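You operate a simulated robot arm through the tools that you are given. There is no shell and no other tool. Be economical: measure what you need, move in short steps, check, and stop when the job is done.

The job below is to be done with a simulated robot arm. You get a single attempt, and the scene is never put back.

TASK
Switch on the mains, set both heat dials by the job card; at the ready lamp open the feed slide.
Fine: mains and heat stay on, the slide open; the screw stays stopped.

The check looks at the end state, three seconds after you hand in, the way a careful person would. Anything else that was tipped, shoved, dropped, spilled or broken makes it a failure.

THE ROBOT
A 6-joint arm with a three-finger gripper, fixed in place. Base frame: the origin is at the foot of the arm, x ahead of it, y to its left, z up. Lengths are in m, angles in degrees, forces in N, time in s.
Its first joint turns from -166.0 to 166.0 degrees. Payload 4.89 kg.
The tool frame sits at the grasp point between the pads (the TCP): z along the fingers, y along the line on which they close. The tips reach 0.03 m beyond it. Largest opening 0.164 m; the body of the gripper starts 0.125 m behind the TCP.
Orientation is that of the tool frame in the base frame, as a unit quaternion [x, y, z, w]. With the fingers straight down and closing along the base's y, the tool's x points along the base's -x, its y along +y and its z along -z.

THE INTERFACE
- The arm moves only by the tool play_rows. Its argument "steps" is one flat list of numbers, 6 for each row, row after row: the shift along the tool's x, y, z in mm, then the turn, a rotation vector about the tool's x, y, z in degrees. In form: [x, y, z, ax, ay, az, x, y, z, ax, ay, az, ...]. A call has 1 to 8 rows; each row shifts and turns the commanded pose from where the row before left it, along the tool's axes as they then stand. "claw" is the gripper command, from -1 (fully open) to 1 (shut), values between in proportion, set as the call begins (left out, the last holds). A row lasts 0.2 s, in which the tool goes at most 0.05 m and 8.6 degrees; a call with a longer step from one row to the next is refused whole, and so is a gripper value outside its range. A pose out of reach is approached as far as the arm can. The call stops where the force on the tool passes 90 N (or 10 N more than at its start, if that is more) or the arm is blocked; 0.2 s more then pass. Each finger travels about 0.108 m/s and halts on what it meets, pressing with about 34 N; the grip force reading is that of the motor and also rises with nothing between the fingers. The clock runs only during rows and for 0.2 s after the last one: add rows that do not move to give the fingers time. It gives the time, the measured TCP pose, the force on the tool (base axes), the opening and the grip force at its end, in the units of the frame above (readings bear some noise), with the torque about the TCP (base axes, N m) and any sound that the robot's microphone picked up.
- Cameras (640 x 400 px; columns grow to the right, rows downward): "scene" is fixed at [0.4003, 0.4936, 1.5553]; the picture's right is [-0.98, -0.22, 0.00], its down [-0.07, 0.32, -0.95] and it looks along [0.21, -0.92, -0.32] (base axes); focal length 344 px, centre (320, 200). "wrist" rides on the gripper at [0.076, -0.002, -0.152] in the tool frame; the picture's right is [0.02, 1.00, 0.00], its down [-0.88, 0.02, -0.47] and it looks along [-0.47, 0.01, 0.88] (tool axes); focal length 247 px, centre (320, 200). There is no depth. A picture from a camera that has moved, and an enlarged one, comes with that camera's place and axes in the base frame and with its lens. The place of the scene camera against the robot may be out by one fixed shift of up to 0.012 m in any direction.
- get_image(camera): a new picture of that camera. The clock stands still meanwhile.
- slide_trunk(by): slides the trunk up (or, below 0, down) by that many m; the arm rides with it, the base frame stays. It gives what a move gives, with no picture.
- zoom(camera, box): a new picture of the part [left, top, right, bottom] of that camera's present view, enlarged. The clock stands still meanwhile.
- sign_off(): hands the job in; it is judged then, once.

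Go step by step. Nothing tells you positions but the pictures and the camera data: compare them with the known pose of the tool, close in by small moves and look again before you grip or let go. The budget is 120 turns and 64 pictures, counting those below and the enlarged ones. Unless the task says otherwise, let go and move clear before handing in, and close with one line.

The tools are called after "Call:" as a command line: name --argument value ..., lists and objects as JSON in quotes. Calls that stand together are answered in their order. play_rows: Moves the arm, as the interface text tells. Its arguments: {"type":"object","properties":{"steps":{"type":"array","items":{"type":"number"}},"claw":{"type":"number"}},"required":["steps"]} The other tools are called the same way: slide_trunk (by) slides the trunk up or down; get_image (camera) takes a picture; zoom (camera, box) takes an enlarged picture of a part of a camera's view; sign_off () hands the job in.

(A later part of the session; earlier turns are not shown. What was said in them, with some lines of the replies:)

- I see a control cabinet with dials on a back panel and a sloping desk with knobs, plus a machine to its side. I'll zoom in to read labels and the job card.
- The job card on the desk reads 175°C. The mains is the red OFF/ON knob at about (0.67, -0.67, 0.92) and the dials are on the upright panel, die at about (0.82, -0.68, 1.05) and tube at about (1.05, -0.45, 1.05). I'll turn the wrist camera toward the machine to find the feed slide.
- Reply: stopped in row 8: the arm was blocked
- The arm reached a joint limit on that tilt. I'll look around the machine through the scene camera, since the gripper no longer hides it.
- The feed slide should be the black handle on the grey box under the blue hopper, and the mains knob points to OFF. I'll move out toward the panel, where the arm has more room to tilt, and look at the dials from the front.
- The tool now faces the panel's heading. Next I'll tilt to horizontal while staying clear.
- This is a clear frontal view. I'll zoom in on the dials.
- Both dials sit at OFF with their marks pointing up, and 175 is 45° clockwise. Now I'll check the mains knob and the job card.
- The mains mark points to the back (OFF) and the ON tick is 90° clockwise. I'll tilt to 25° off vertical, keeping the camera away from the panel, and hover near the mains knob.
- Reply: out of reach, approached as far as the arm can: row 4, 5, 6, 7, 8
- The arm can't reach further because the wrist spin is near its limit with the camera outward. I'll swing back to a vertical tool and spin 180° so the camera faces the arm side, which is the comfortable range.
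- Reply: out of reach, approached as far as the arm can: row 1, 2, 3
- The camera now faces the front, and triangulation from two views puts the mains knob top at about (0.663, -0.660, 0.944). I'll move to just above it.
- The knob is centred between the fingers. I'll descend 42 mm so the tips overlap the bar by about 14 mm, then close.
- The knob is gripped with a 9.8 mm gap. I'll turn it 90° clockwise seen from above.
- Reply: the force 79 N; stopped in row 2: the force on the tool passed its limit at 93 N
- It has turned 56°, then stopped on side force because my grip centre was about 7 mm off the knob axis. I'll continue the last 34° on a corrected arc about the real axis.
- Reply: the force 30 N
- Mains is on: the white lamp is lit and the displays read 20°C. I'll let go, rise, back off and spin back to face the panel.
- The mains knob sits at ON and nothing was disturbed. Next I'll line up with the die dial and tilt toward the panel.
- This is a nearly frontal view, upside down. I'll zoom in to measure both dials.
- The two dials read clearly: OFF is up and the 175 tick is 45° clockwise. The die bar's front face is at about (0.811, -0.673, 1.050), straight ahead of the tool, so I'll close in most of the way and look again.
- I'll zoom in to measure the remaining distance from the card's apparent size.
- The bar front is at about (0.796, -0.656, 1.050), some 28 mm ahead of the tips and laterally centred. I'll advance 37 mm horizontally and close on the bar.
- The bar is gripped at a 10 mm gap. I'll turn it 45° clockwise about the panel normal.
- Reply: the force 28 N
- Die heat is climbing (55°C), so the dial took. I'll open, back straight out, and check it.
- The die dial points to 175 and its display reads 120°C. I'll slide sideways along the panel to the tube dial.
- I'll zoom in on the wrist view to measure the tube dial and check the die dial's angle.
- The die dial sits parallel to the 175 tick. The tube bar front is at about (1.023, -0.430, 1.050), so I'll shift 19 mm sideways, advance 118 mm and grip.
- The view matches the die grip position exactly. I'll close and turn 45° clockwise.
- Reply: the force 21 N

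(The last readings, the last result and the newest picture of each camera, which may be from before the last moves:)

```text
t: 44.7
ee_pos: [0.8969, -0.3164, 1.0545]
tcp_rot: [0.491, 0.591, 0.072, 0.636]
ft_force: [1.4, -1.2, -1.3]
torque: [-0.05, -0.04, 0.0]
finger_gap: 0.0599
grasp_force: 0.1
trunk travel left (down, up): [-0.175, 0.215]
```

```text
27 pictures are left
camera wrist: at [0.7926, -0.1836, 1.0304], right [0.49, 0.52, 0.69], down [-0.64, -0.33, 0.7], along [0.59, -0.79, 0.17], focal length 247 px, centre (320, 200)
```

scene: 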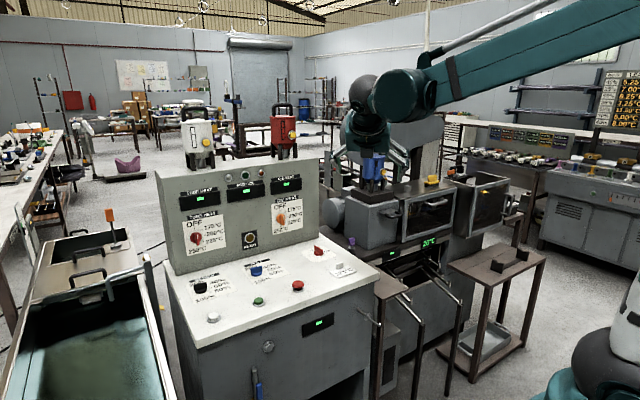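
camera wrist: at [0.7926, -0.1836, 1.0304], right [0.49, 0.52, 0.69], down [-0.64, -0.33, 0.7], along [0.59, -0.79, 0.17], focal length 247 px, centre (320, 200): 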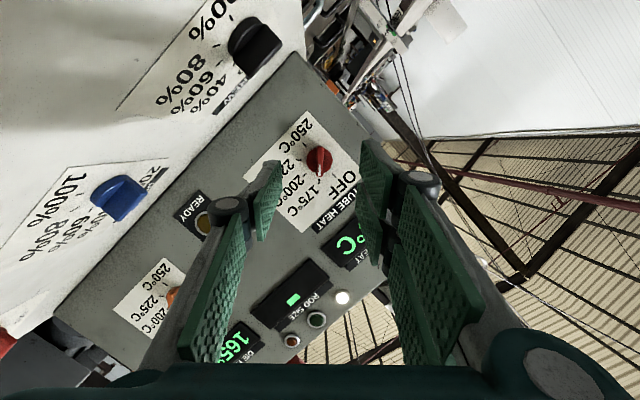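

Both dials are now at 175. I'll back off, undo the wrist roll and tilt down, then head for the extruder to inspect the feed slide.

Call:
play_rows --steps '[0, 0, -20, 1.41, 0, -5.445, 0, 0, -20, 1.41, 0, -5.445, 0, 0, -20, 1.41, 0, -5.445, 0, 0, -20, 1.41, 0, -5.445, 0, 0, -20, 1.41, 0, -5.445, 0, 0, -20, 1.41, 0, -5.445, 0, 0, -20, 1.41, 0, -5.445, 0, 0, -20, 1.41, 0, -5.445]'

Call:
play_rows --steps '[0, 0, -20, 0, 7, 0, 0, 0, -20, 0, 7, 0, 0, 0, -20, 0, 7, 0, 0, 0, -20, 0, 7, 0, 0, 0, -20, 0, 7, 0]'

Call:
zoom --camera "scene" --box '[150, 160, 330, 272]'

```text
t: 46.5
ee_pos: [0.7725, -0.2229, 1.0898]
tcp_rot: [0.294, 0.734, -0.227, 0.568]
ft_force: [0.2, -1.2, 0.1]
torque: [0.03, -0.01, 0.05]
finger_gap: 0.0597
grasp_force: 0.0
trunk travel left (down, up): [-0.175, 0.215]
```

```text
t: 47.7
ee_pos: [0.7105, -0.1627, 1.1363]
tcp_rot: [0.348, 0.872, -0.127, 0.32]
ft_force: [-0.6, -0.5, 0.3]
torque: [-0.02, 0.0, -0.03]
finger_gap: 0.0598
grasp_force: 0.1
trunk travel left (down, up): [-0.175, 0.215]
```

```text
3.56 times, centred on (240, 216) of scene
camera zoom: at [0.4003, 0.4936, 1.5553], right [-0.98, -0.22, 0.0], down [-0.07, 0.32, -0.95], along [0.21, -0.92, -0.32], focal length 1224 px, centre (604, 143)
```

zoom: 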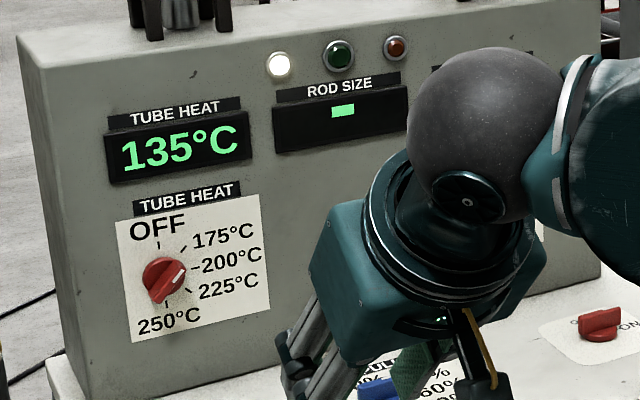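

Tube heat reads 135°C and is rising. I'll move across toward the extruder and turn to face it.

Call:
play_rows --steps '[-10.7, -43.7, -4.5, 0, 0, 0, -10.7, -43.7, -4.5, 0, 0, 0, -10.7, -43.7, -4.5, 0, 0, 0, -10.7, -43.7, -4.5, 0, 0, 0, -10.7, -43.7, -4.5, 0, 0, 0, -10.7, -43.7, -4.5, 0, 0, 0, -10.7, -43.7, -4.5, 0, 0, 0, -10.7, -43.7, -4.5, 0, 0, 0]'

Call:
play_rows --steps '[-10.7, -43.7, -4.5, 0, 0, 0, -10.7, -43.7, -4.5, 0, 0, 0, 0, 0, 0, 4.98, 0, 5.83, 0, 0, 0, 4.98, 0, 5.83, 0, 0, 0, 4.98, 0, 5.83, 0, 0, 0, 4.98, 0, 5.83, 0, 0, 0, 4.98, 0, 5.83, 0, 0, 0, 4.98, 0, 5.83]'

Call:
get_image --camera "wrist"

Call:
get_image --camera "scene"

```text
t: 49.5
ee_pos: [0.5009, -0.4454, 1.2202]
tcp_rot: [0.349, 0.871, -0.128, 0.321]
ft_force: [0.5, -0.5, 0.0]
torque: [-0.04, -0.01, -0.02]
finger_gap: 0.0598
grasp_force: 0.0
trunk travel left (down, up): [-0.175, 0.215]
```

```text
t: 51.3
ee_pos: [0.4477, -0.5163, 1.2412]
tcp_rot: [0.663, 0.665, -0.243, 0.244]
ft_force: [-0.9, -0.7, 0.3]
torque: [0.17, -0.14, 0.11]
finger_gap: 0.0597
grasp_force: 0.1
trunk travel left (down, up): [-0.175, 0.215]
```

```text
25 pictures are left
camera wrist: at [0.4446, -0.3598, 1.3093], right [1.0, 0.02, -0.01], down [0.02, -0.36, 0.93], along [0.01, -0.93, -0.37], focal length 247 px, centre (320, 200)
```

wrist: 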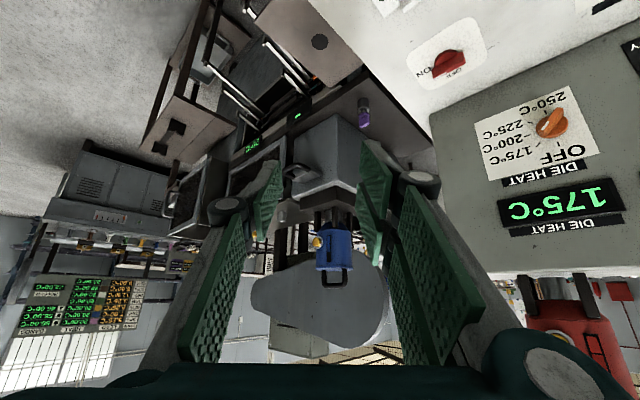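

```text
24 pictures are left
```

scene: 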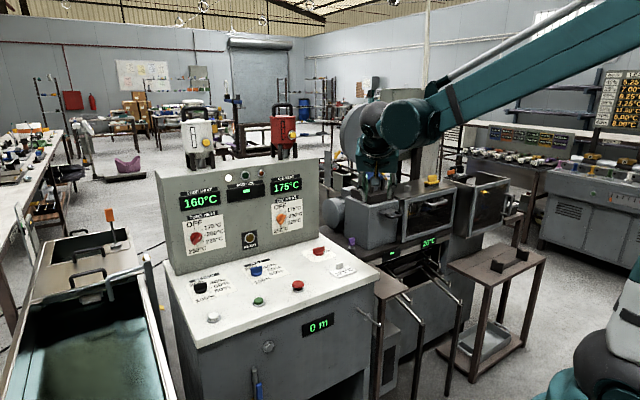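

Die heat is at 175°C and tube at 160°C. I'll zoom in on the grey throat box and the slide handle.

Call:
zoom --camera "wrist" --box '[240, 90, 400, 300]'

Call:
zoom --camera "scene" --box '[340, 165, 440, 260]'

```text
1.90 times, centred on (320, 195) of wrist
camera zoom: at [0.4446, -0.3598, 1.3093], right [1.0, 0.02, -0.01], down [0.02, -0.36, 0.93], along [0.01, -0.93, -0.37], focal length 470 px, centre (320, 210)
```

zoom: 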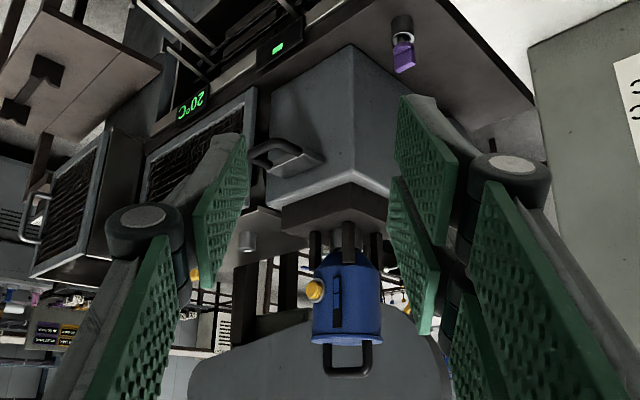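

```text
4.21 times, centred on (390, 212) of scene
camera zoom: at [0.4003, 0.4936, 1.5553], right [-0.98, -0.22, 0.0], down [-0.07, 0.32, -0.95], along [0.21, -0.92, -0.32], focal length 1450 px, centre (25, 147)
```

zoom: 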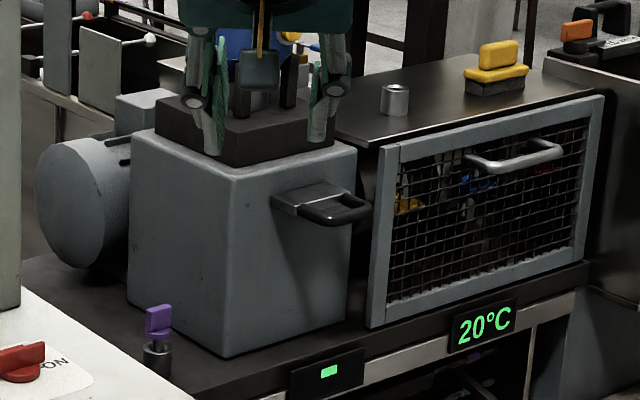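

The slide's D-handle is at roughly (0.39, -0.965, 0.98), sticking out of the box's front face. I'll move closer for a better view.

Call:
play_rows --steps '[-31.1, -6, 26.4, 0, 0, 0, -31.1, -6, 26.4, 0, 0, 0, -31.1, -6, 26.4, 0, 0, 0, -31.1, -6, 26.4, 0, 0, 0]'

Call:
zoom --camera "wrist" --box '[200, 20, 440, 200]'

```text
t: 52.3
ee_pos: [0.4271, -0.6777, 1.2411]
tcp_rot: [0.662, 0.666, -0.243, 0.245]
ft_force: [0.3, 0.8, 0.1]
torque: [-0.09, 0.01, 0.03]
finger_gap: 0.0598
grasp_force: 0.1
trunk travel left (down, up): [-0.175, 0.215]
```

```text
2.22 times, centred on (320, 110) of wrist
camera zoom: at [0.4233, -0.5214, 1.3095], right [1.0, 0.02, -0.01], down [0.02, -0.36, 0.93], along [0.02, -0.93, -0.37], focal length 549 px, centre (320, 400)
```

zoom: 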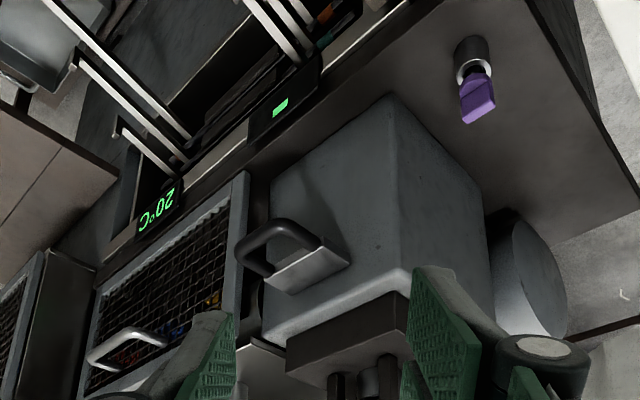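

The D-bar centre is at about (0.376, -0.917, 0.999). It runs parallel to the panel and pulls out toward (-0.72, 0.69). I'll reorient so the fingers straddle the bar and stop above it.

Call:
play_rows --steps '[0, 0, 0, 0, 8.06, 0, 0, 0, 0, 0, 8.06, 0, 0, 0, 0, 0, 8.06, 0, 0, 0, 0, 0, 8.06, 0, 0, 0, 0, 0, 8.06, 0, 0, 0, 0, 0, 0, 8.5, 0, 0, 0, 0, 0, 8.5, 0, 0, 0, 0, 0, 8.5]' --claw 0.61

Call:
play_rows --steps '[0, 0, 0, 0, 0, 8.5, 0, 0, 0, 0, 0, 8.5, 0, 0, 0, 0, 0, 1.3, 0, 0, 0, -8.4, 0, 0, 0, 0, 0, -8.4, 0, 0, 0, 0, 0, -8.2, 0, 0]'

Call:
zoom --camera "scene" --box '[150, 160, 330, 272]'

```text
t: 54.1
ee_pos: [0.4253, -0.6782, 1.24]
tcp_rot: [0.844, 0.536, 0.001, 0.0]
ft_force: [0.4, -0.3, -0.1]
torque: [-0.02, 0.01, -0.01]
finger_gap: 0.0321
grasp_force: 0.0
trunk travel left (down, up): [-0.175, 0.215]
```

```text
t: 55.5
ee_pos: [0.4262, -0.6791, 1.2403]
tcp_rot: [0.897, 0.386, 0.085, 0.2]
ft_force: [1.0, -0.4, 0.1]
torque: [0.06, 0.07, 0.0]
finger_gap: 0.0319
grasp_force: 0.1
trunk travel left (down, up): [-0.175, 0.215]
```

```text
3.56 times, centred on (240, 216) of scene
camera zoom: at [0.4003, 0.4936, 1.5553], right [-0.98, -0.22, 0.0], down [-0.07, 0.32, -0.95], along [0.21, -0.92, -0.32], focal length 1224 px, centre (604, 143)
```

zoom: 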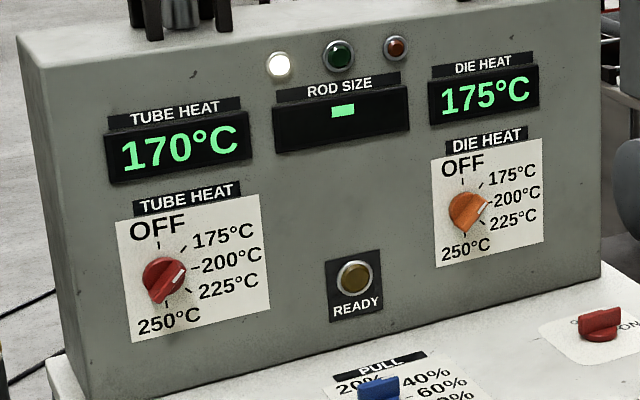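

Tube is at 170°C and the ready lamp is not lit yet. I'll approach to just above the handle meanwhile.

Call:
play_rows --steps '[-34.7, 2.8, 25.6, 0, 0, 0, -34.7, 2.8, 25.6, 0, 0, 0, -34.7, 2.8, 25.6, 0, 0, 0, -34.7, 2.8, 25.6, 0, 0, 0, -34.7, 2.8, 25.6, 0, 0, 0, -34.7, 2.8, 25.6, 0, 0, 0]'

Call:
get_image --camera "wrist"

Call:
zoom --camera "scene" --box '[320, 140, 460, 260]'

```text
t: 56.9
ee_pos: [0.3394, -0.8834, 1.1076]
tcp_rot: [0.897, 0.386, 0.084, 0.199]
ft_force: [-0.1, 1.1, 1.0]
torque: [-0.21, 0.13, -0.15]
finger_gap: 0.0322
grasp_force: 0.0
trunk travel left (down, up): [-0.175, 0.215]
```

```text
19 pictures are left
camera wrist: at [0.3447, -0.7829, 1.2466], right [0.67, -0.61, 0.42], down [-0.74, -0.51, 0.44], along [-0.05, -0.61, -0.79], focal length 247 px, centre (320, 200)
```

wrist: 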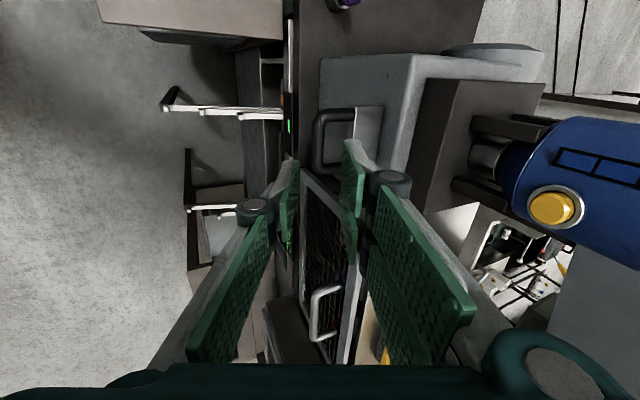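

```text
3.33 times, centred on (390, 200) of scene
camera zoom: at [0.4003, 0.4936, 1.5553], right [-0.98, -0.22, 0.0], down [-0.07, 0.32, -0.95], along [0.21, -0.92, -0.32], focal length 1148 px, centre (87, 200)
```

zoom: 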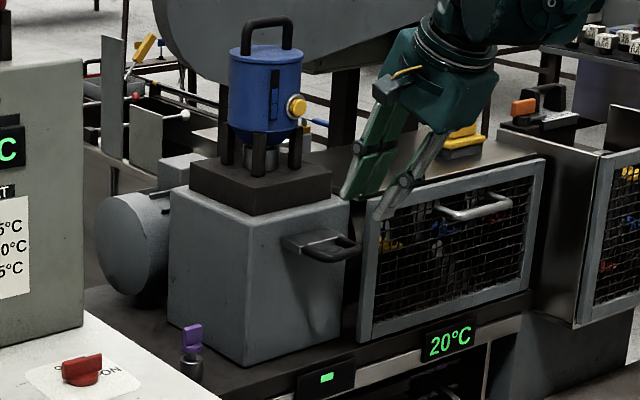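

The handle position from this view is (0.380, -0.913), which agrees with my estimate. I'll zoom to refine it.

Call:
zoom --camera "wrist" --box '[270, 80, 400, 190]'

```text
3.64 times, centred on (335, 135) of wrist
camera zoom: at [0.3447, -0.7829, 1.2466], right [0.67, -0.61, 0.42], down [-0.74, -0.51, 0.44], along [-0.05, -0.61, -0.79], focal length 898 px, centre (266, 436)
```

zoom: 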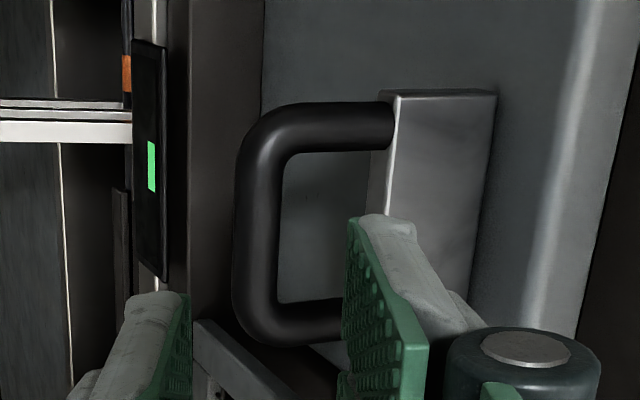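

The bar is 14 mm thick and the opening behind it is 34 mm deep, so the inner finger fits. I'll descend to just above the bar and check alignment and the lamp.

Call:
play_rows --steps '[1, 0, 27, 0, 0, 0, 1, 0, 27, 0, 0, 0, 1, 0, 26, 0, 0, 0]'

Call:
get_image --camera "wrist"

Call:
get_image --camera "scene"

```text
t: 57.7
ee_pos: [0.3654, -0.9076, 1.036]
tcp_rot: [0.897, 0.386, 0.085, 0.198]
ft_force: [-1.0, 0.8, -0.1]
torque: [-0.08, -0.01, -0.02]
finger_gap: 0.0322
grasp_force: 0.0
trunk travel left (down, up): [-0.175, 0.215]
```

```text
16 pictures are left
camera wrist: at [0.3708, -0.8057, 1.1751], right [0.67, -0.61, 0.42], down [-0.74, -0.51, 0.44], along [-0.05, -0.61, -0.79], focal length 247 px, centre (320, 200)
```

wrist: 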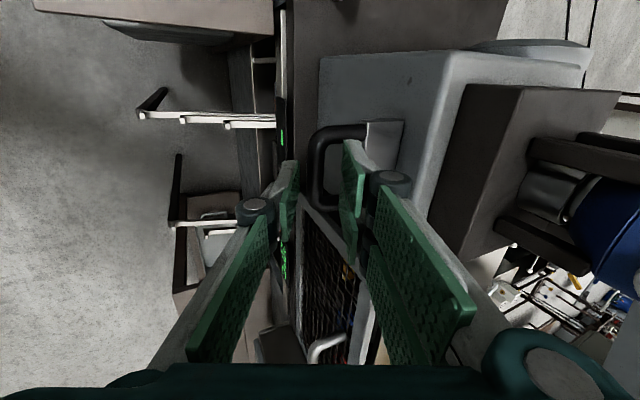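

```text
15 pictures are left
```

scene: 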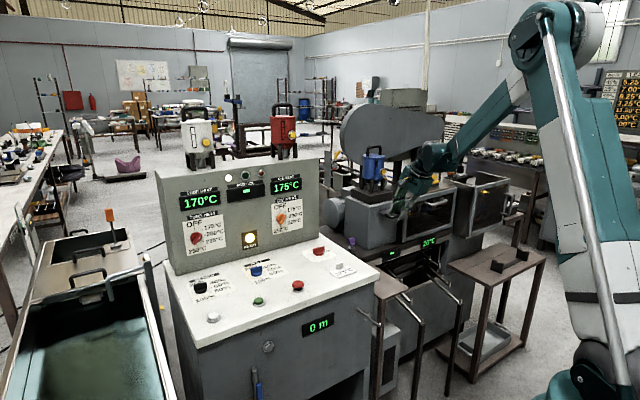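

The READY lamp is lit. The bar lies between the fingers, so I'll descend the last 40 mm over it and close.

Call:
play_rows --steps '[1.2, 0, 20, 0, 0, 0, 1.2, 0, 20, 0, 0, 0]'

Call:
play_rows --steps '[0, 0, 0, 0, 0, 0, 0, 0, 0, 0, 0, 0]' --claw 1

Call:
zoom --camera "scene" --box '[340, 160, 440, 250]'

Call:
zoom --camera "scene" --box '[150, 160, 330, 272]'

```text
t: 58.2
ee_pos: [0.3728, -0.9124, 1.0255]
tcp_rot: [0.897, 0.384, 0.086, 0.203]
ft_force: [4.9, 4.1, 39.0]
torque: [-0.51, -0.63, -0.01]
finger_gap: 0.054
grasp_force: 16.5
trunk travel left (down, up): [-0.175, 0.215]
stopped in row 2: the force on the tool passed its limit at 107 N (the readings are from after the stop); the commanded pose is now the measured one
```

```text
t: 58.8
ee_pos: [0.3722, -0.9107, 1.0251]
tcp_rot: [0.897, 0.384, 0.086, 0.203]
ft_force: [4.2, 2.7, 59.5]
torque: [-0.37, -1.02, -0.09]
finger_gap: 0.0532
grasp_force: 44.8
trunk travel left (down, up): [-0.175, 0.215]
```

```text
4.44 times, centred on (390, 205) of scene
camera zoom: at [0.4003, 0.4936, 1.5553], right [-0.98, -0.22, 0.0], down [-0.07, 0.32, -0.95], along [0.21, -0.92, -0.32], focal length 1530 px, centre (9, 178)
```

zoom: 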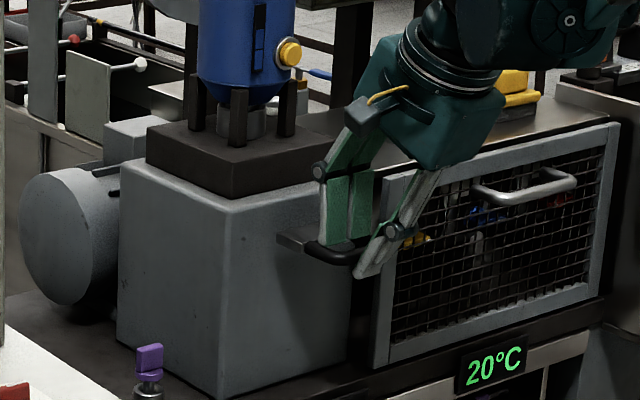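

```text
3.56 times, centred on (240, 216) of scene
camera zoom: at [0.4003, 0.4936, 1.5553], right [-0.98, -0.22, 0.0], down [-0.07, 0.32, -0.95], along [0.21, -0.92, -0.32], focal length 1224 px, centre (604, 143)
```

zoom: 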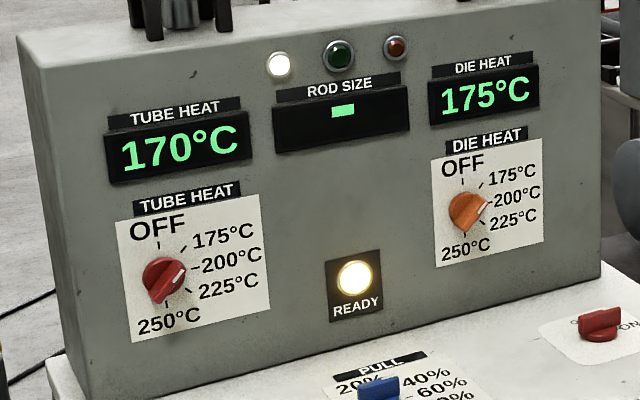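

A finger landed on top of the handle and got pushed aside. I'll back up along the tool, reset the gap and look.

Call:
play_rows --steps '[0, 0, -15, 0, 0, 0, 0, 0, -15, 0, 0, 0, 0, 0, 0, 0, 0, 0]' --claw 0.61

Call:
zoom --camera "wrist" --box '[250, 90, 420, 230]'

Call:
zoom --camera "scene" --box '[360, 180, 430, 235]'

```text
t: 59.6
ee_pos: [0.3626, -0.9042, 1.0498]
tcp_rot: [0.897, 0.384, 0.085, 0.201]
ft_force: [-0.5, 0.9, 0.8]
torque: [-0.04, -0.05, 0.02]
finger_gap: 0.0319
grasp_force: 0.0
trunk travel left (down, up): [-0.175, 0.215]
```

```text
2.86 times, centred on (335, 160) of wrist
camera zoom: at [0.3672, -0.8024, 1.1882], right [0.67, -0.61, 0.43], down [-0.74, -0.51, 0.44], along [-0.05, -0.61, -0.79], focal length 706 px, centre (277, 314)
```

zoom: 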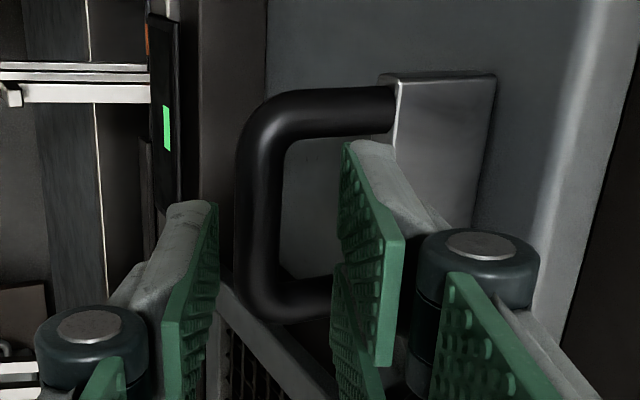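

```text
7.27 times, centred on (395, 208) of scene
camera zoom: at [0.4003, 0.4936, 1.5553], right [-0.98, -0.22, 0.0], down [-0.07, 0.32, -0.95], along [0.21, -0.92, -0.32], focal length 2504 px, centre (-226, 146)
```

zoom: 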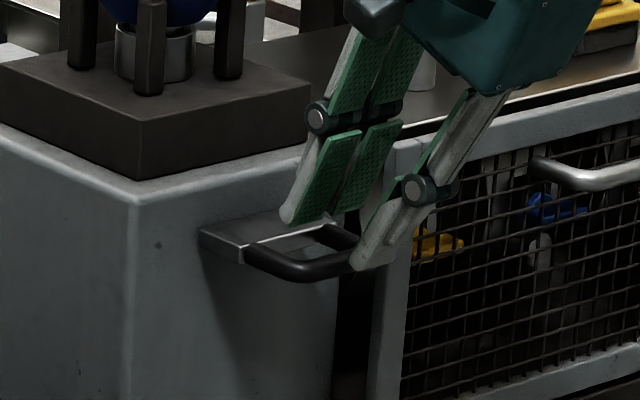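

The outer finger hit the bar because my centreline was about 6 mm too far in. I'll shift 6 mm outward and 3 mm along the bar, widen slightly and descend again.

Call:
play_rows --steps '[3, -6, 0, 0, 0, 0, 0, 0, 14, 0, 0, 0, 0, 0, 12, 0, 0, 0, 0, 0, 12, 0, 0, 0, 0, 0, 10, 0, 0, 0]' --claw 0.56

Call:
zoom --camera "scene" --box '[360, 180, 430, 235]'

```text
t: 60.8
ee_pos: [0.379, -0.9077, 1.0025]
tcp_rot: [0.896, 0.387, 0.085, 0.201]
ft_force: [23.9, 29.1, -5.3]
torque: [-3.88, 3.32, -2.22]
finger_gap: 0.05
grasp_force: 35.2
trunk travel left (down, up): [-0.175, 0.215]
```

```text
7.27 times, centred on (395, 208) of scene
camera zoom: at [0.4003, 0.4936, 1.5553], right [-0.98, -0.22, 0.0], down [-0.07, 0.32, -0.95], along [0.21, -0.92, -0.32], focal length 2504 px, centre (-226, 146)
```

zoom: 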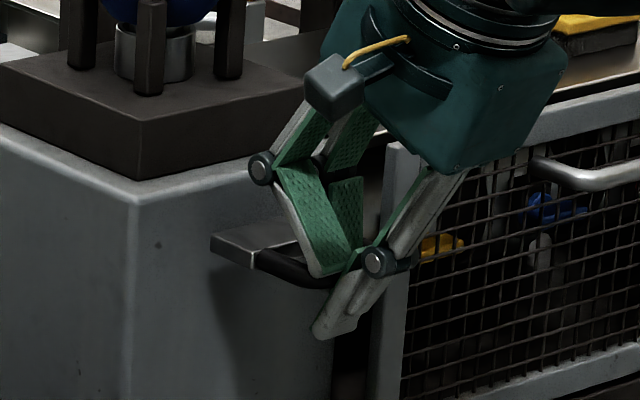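

The fingers appear off toward one end of the handle. I'll look through the wrist camera before moving.

Call:
zoom --camera "wrist" --box '[230, 80, 430, 280]'

```text
2.00 times, centred on (330, 180) of wrist
camera zoom: at [0.3844, -0.8065, 1.1406], right [0.67, -0.6, 0.42], down [-0.74, -0.51, 0.44], along [-0.05, -0.61, -0.79], focal length 494 px, centre (300, 240)
```

zoom: 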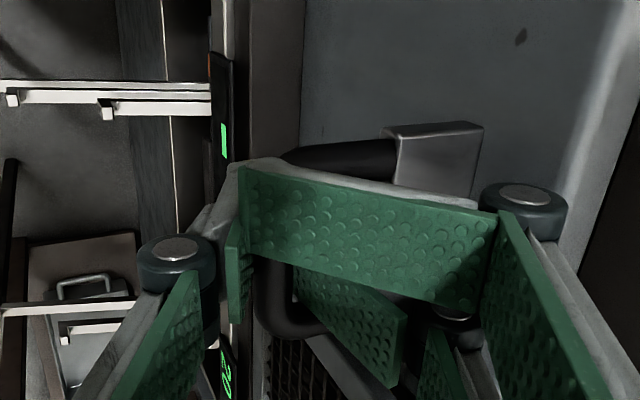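

The inner finger folded over the bar: each finger is a double prong that's too wide for the D-opening. I'll retreat upward and clamp the bar from above and below with the tool horizontal.

Call:
play_rows --steps '[0, 0, -8, 0, 0, 0, 0, 0, -12, 0, 0, 0, 0, 0, -20, 0, 0, 0, 0, 0, -30, 0, 0, 0, 0, 0, -35, 0, 0, 0, 0, 0, -35, 0, 0, 0]' --claw 0.4

Call:
play_rows --steps '[0, -25, 0, -8.1, 0, 0, 0, -25, 0, -8.1, 0, 0, 0, -25, 0, -8.1, 0, 0, 0, 0, 0, -8.1, 0, 0, 0, 0, 0, -8.1, 0, 0, 0, 0, 0, -8.1, 0, 0, 0, 0, 0, -8.1, 0, 0, 0, 0, 0, -8.1, 0, 0]'

Call:
get_image --camera "wrist"

```text
t: 62.2
ee_pos: [0.3343, -0.8714, 1.1317]
tcp_rot: [0.897, 0.384, 0.085, 0.202]
ft_force: [0.2, -1.9, -2.2]
torque: [0.1, -0.02, 0.07]
finger_gap: 0.0493
grasp_force: 0.0
trunk travel left (down, up): [-0.175, 0.215]
```

```text
t: 64.0
ee_pos: [0.2879, -0.8277, 1.0898]
tcp_rot: [0.648, 0.279, 0.278, 0.652]
ft_force: [0.0, 1.8, 1.6]
torque: [0.07, 0.08, -0.14]
finger_gap: 0.049
grasp_force: 0.1
trunk travel left (down, up): [-0.175, 0.215]
```

```text
8 pictures are left
camera wrist: at [0.2303, -0.6673, 1.0884], right [0.01, 0.02, 1.0], down [-0.95, -0.31, 0.02], along [0.31, -0.95, 0.02], focal length 247 px, centre (320, 200)
```

wrist: 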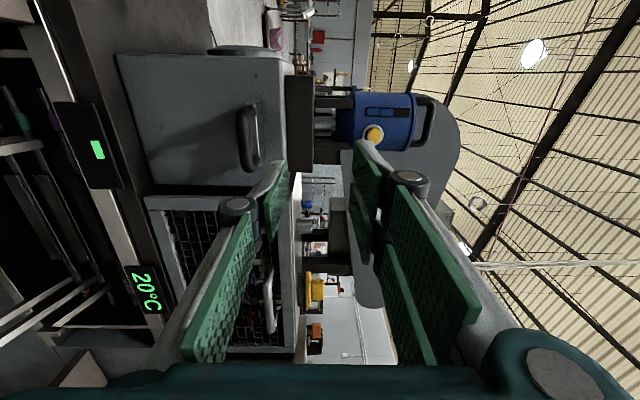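

The view is clean and gives the bar at (0.380, -0.908, 1.008). I'll drop to its height and advance most of the way, then check.

Call:
play_rows --steps '[3, -41, 0, 0, 0, 0, 3, -41, 0, 0, 0, 0, 0, 0, 28, 0, 0, 0, 0, 0, 28, 0, 0, 0]'

Call:
get_image --camera "wrist"

```text
t: 65.0
ee_pos: [0.3334, -0.8784, 1.0225]
tcp_rot: [0.649, 0.279, 0.278, 0.651]
ft_force: [0.0, 0.3, 0.4]
torque: [0.04, 0.04, 0.02]
finger_gap: 0.0491
grasp_force: 0.1
out of reach, approached as far as the arm can: row 2
trunk travel left (down, up): [-0.175, 0.215]
```

```text
7 pictures are left
camera wrist: at [0.2753, -0.7179, 1.022], right [0.01, 0.02, 1.0], down [-0.95, -0.31, 0.02], along [0.31, -0.95, 0.01], focal length 247 px, centre (320, 200)
```

wrist: 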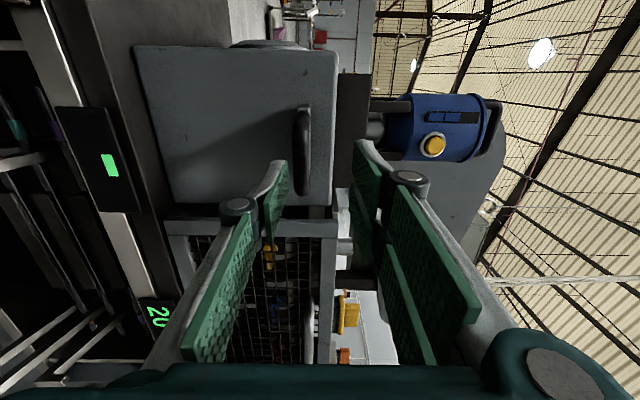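

The bar is about 14 mm below the finger centreline and 44 mm ahead. I'll move forward, lower, and check.

Call:
play_rows --steps '[6, -7, 6, 0, 0, 0, 5, -7.5, 6, 0, 0, 0]'

```text
t: 65.6
ee_pos: [0.3505, -0.878, 1.0073]
tcp_rot: [0.649, 0.279, 0.278, 0.651]
ft_force: [-0.4, 0.8, 0.0]
torque: [0.0, 0.03, -0.01]
finger_gap: 0.0493
grasp_force: 0.0
trunk travel left (down, up): [-0.175, 0.215]
```

Height and sideways position are now right. I'll advance 33 mm and close on the bar.

Call:
play_rows --steps '[0, 0.5, 17, 0, 0, 0, 0, 0.5, 16, 0, 0, 0]'

Call:
play_rows --steps '[0, 0, 0, 0, 0, 0, 0, 0, 0, 0, 0, 0, 0, 0, 0, 0, 0, 0]' --claw 1

Call:
get_image --camera "wrist"

```text
t: 66.2
ee_pos: [0.3724, -0.8987, 1.0099]
tcp_rot: [0.649, 0.279, 0.278, 0.651]
ft_force: [-0.7, 0.9, 0.7]
torque: [0.03, 0.06, 0.01]
finger_gap: 0.0495
grasp_force: 0.0
trunk travel left (down, up): [-0.175, 0.215]
```

```text
t: 67.0
ee_pos: [0.3742, -0.9005, 1.0056]
tcp_rot: [0.649, 0.279, 0.279, 0.65]
ft_force: [3.9, 5.4, -52.0]
torque: [0.06, -0.02, 0.04]
finger_gap: 0.013
grasp_force: 45.2
trunk travel left (down, up): [-0.175, 0.215]
```

```text
6 pictures are left
camera wrist: at [0.3159, -0.7405, 1.0064], right [0.02, 0.02, 1.0], down [-0.95, -0.31, 0.02], along [0.31, -0.95, 0.01], focal length 247 px, centre (320, 200)
```

wrist: 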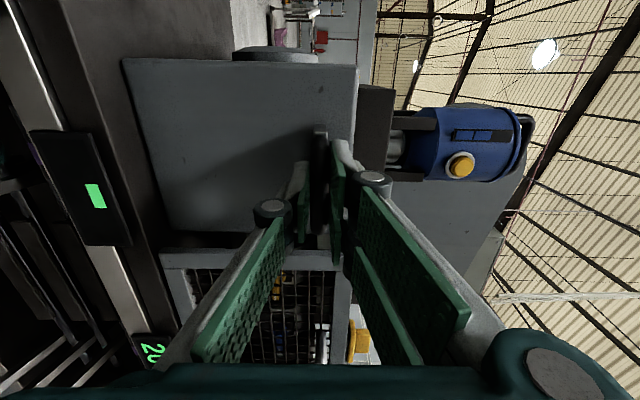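

The bar is clamped at a 13 mm gap. I'll relax the vertical load slightly and start pulling straight out.

Call:
play_rows --steps '[0, -4, 0, 0, 0, 0, 0, 0, -5, 0, 0, 0, 0, 0, -5, 0, 0, 0, 0, 0, -5, 0, 0, 0]'

```text
t: 68.0
ee_pos: [0.3633, -0.8893, 1.0067]
tcp_rot: [0.649, 0.278, 0.278, 0.652]
ft_force: [-3.4, -6.5, 30.2]
torque: [-0.05, -1.42, 0.42]
finger_gap: 0.0128
grasp_force: 44.8
trunk travel left (down, up): [-0.175, 0.215]
```

Pull force is small and the gap is unchanged, so the slide seems to follow. I'll continue 45 mm and check.

Call:
play_rows --steps '[0, 1.5, -7, 0, 0, 0, 0, 0, -8, 0, 0, 0, 0, 0, -8, 0, 0, 0, 0, 0, -8, 0, 0, 0, 0, 0, -7, 0, 0, 0, 0, 0, -7, 0, 0, 0]'

Call:
zoom --camera "scene" --box '[340, 160, 440, 250]'

```text
t: 69.4
ee_pos: [0.3322, -0.8587, 1.0048]
tcp_rot: [0.648, 0.279, 0.279, 0.651]
ft_force: [25.4, -18.8, 35.2]
torque: [0.0, -1.44, -0.3]
finger_gap: 0.0128
grasp_force: 44.9
trunk travel left (down, up): [-0.175, 0.215]
```

```text
4.44 times, centred on (390, 205) of scene
camera zoom: at [0.4003, 0.4936, 1.5553], right [-0.98, -0.22, 0.0], down [-0.07, 0.32, -0.95], along [0.21, -0.92, -0.32], focal length 1530 px, centre (9, 178)
```

zoom: 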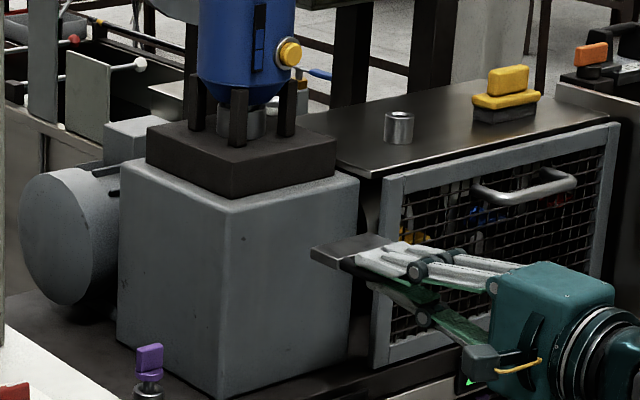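

The slide is coming out, 59 mm so far. Force has risen to about 32 N along the pull, so I'll nudge a bit more to see whether this is the end stop.

Call:
play_rows --steps '[0, 0, -3, 0, 0, 0, 0, 0, -3, 0, 0, 0, 0, 0, 0, 0, 0, 0]'

```text
t: 70.2
ee_pos: [0.3262, -0.8543, 1.006]
tcp_rot: [0.649, 0.278, 0.278, 0.651]
ft_force: [23.0, -21.3, 37.4]
torque: [0.06, -1.32, -0.7]
finger_gap: 0.0133
grasp_force: 45.2
trunk travel left (down, up): [-0.175, 0.215]
```

It moved another 7 mm at the same force, so this is friction rather than a stop. I'll pull 20 mm more.

Call:
play_rows --steps '[0, 0, -5, 0, 0, 0, 0, 0, -5, 0, 0, 0, 0, 0, -5, 0, 0, 0, 0, 0, -5, 0, 0, 0, 0, 0, 0, 0, 0, 0]'

Call:
zoom --camera "scene" --box '[340, 160, 440, 250]'

```text
t: 71.4
ee_pos: [0.3125, -0.8488, 1.0083]
tcp_rot: [0.651, 0.28, 0.277, 0.649]
ft_force: [0.8, -3.3, -1.1]
torque: [-0.01, -0.09, 0.23]
finger_gap: 0.0001
grasp_force: 32.2
out of reach, approached as far as the arm can: row 2, 3, 4
trunk travel left (down, up): [-0.175, 0.215]
stopped in row 5: the force on the tool passed its limit at 92 N (the readings are from after the stop); the commanded pose is now the measured one
```

```text
4.44 times, centred on (390, 205) of scene
camera zoom: at [0.4003, 0.4936, 1.5553], right [-0.98, -0.22, 0.0], down [-0.07, 0.32, -0.95], along [0.21, -0.92, -0.32], focal length 1530 px, centre (9, 178)
```

zoom: 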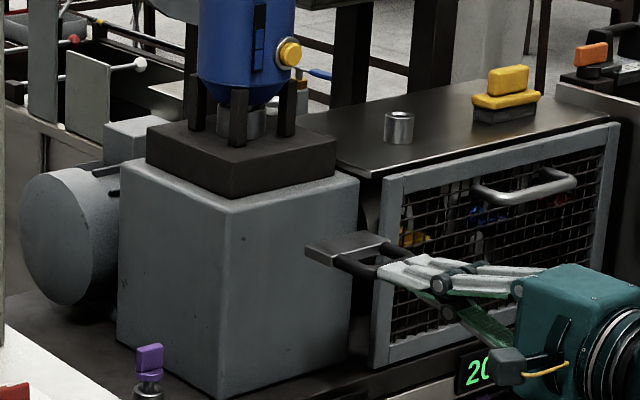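

The fingers slipped off once the slide met its end stop, after about 56 mm of light travel (2–5 N and then a hard rise). I'll back off gently and verify.

Call:
play_rows --steps '[0, 5, -8, 0, 0, 0, 0, 10, -10, 0, 0, 0, 0, 20, -10, 0, 0, 0, 0, 30, -5, 0, 0, 0, 0, 30, 0, 0, 0, 0]'

Call:
get_image --camera "wrist"

```text
t: 72.6
ee_pos: [0.2894, -0.8239, 1.1054]
tcp_rot: [0.649, 0.282, 0.277, 0.65]
ft_force: [0.3, -1.0, 0.3]
torque: [-0.04, -0.06, 0.11]
finger_gap: 0.0001
grasp_force: 45.1
trunk travel left (down, up): [-0.175, 0.215]
```

```text
3 pictures are left
camera wrist: at [0.2306, -0.6647, 1.1058], right [0.02, 0.02, 1.0], down [-0.95, -0.31, 0.03], along [0.31, -0.95, 0.01], focal length 247 px, centre (320, 200)
```

wrist: 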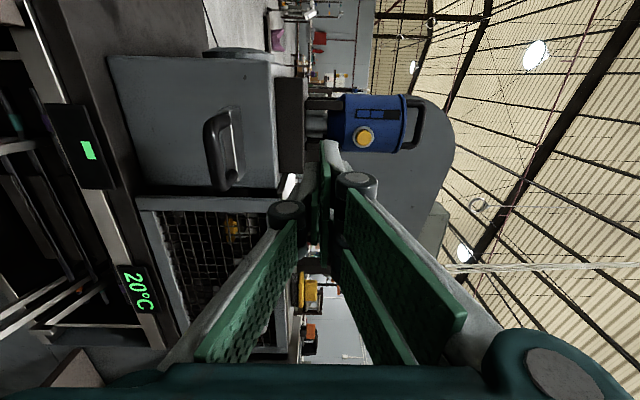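

The slide is clearly out. I'll zoom in on it to measure how far it travelled.

Call:
zoom --camera "scene" --box '[340, 165, 440, 260]'

```text
4.21 times, centred on (390, 212) of scene
camera zoom: at [0.4003, 0.4936, 1.5553], right [-0.98, -0.22, 0.0], down [-0.07, 0.32, -0.95], along [0.21, -0.92, -0.32], focal length 1450 px, centre (25, 147)
```

zoom: 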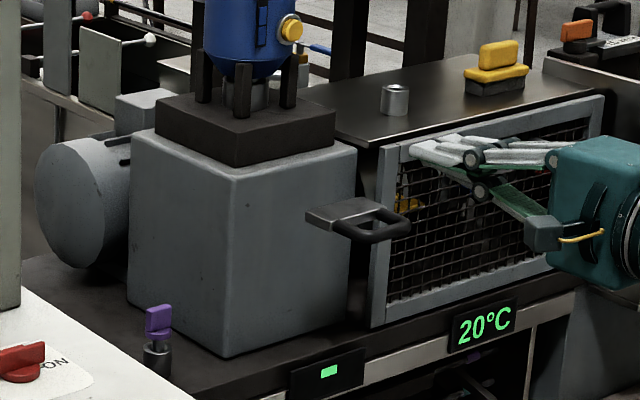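

The travel comes out at about 60 mm, matching where the force rose. I'll take one close look to make sure the slide is still guided in the box.

Call:
zoom --camera "scene" --box '[372, 195, 414, 225]'

```text
13.33 times, centred on (393, 210) of scene
camera zoom: at [0.4003, 0.4936, 1.5553], right [-0.98, -0.22, 0.0], down [-0.07, 0.32, -0.95], along [0.21, -0.92, -0.32], focal length 4590 px, centre (-653, 67)
```

zoom: 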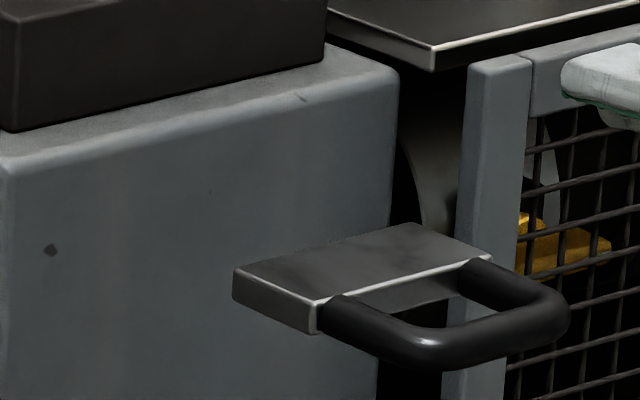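

The slide is out at its stop and the handle is intact. I'll move further clear and take the last overall look.

Call:
play_rows --steps '[0, 35, 0, 0, 0, 0, 0, 35, 0, 0, 0, 0, 0, 30, -20, 0, 0, 0]'

Call:
get_image --camera "scene"

```text
t: 73.4
ee_pos: [0.2754, -0.8117, 1.2056]
tcp_rot: [0.65, 0.282, 0.277, 0.649]
ft_force: [0.5, -1.8, -0.7]
torque: [-0.09, -0.09, 0.13]
finger_gap: 0.0
grasp_force: 44.8
trunk travel left (down, up): [-0.175, 0.215]
```

```text
0 pictures are left
```

scene: 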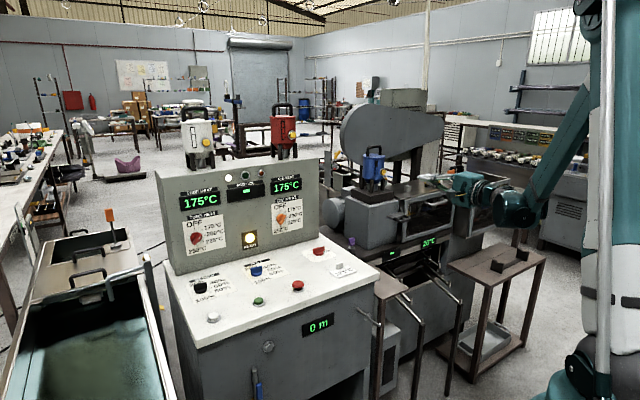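

Mains is on, both heats read 175°C, the ready lamp is lit and the slide is open. The screw is stopped and the arm is clear, so I'm handing in.

Call:
sign_off

```text
The job is handed in.
```

I switched the mains on, set both heat dials to 175°C as the job card says, and opened the feed slide after the ready lamp lit; the screw was never started.
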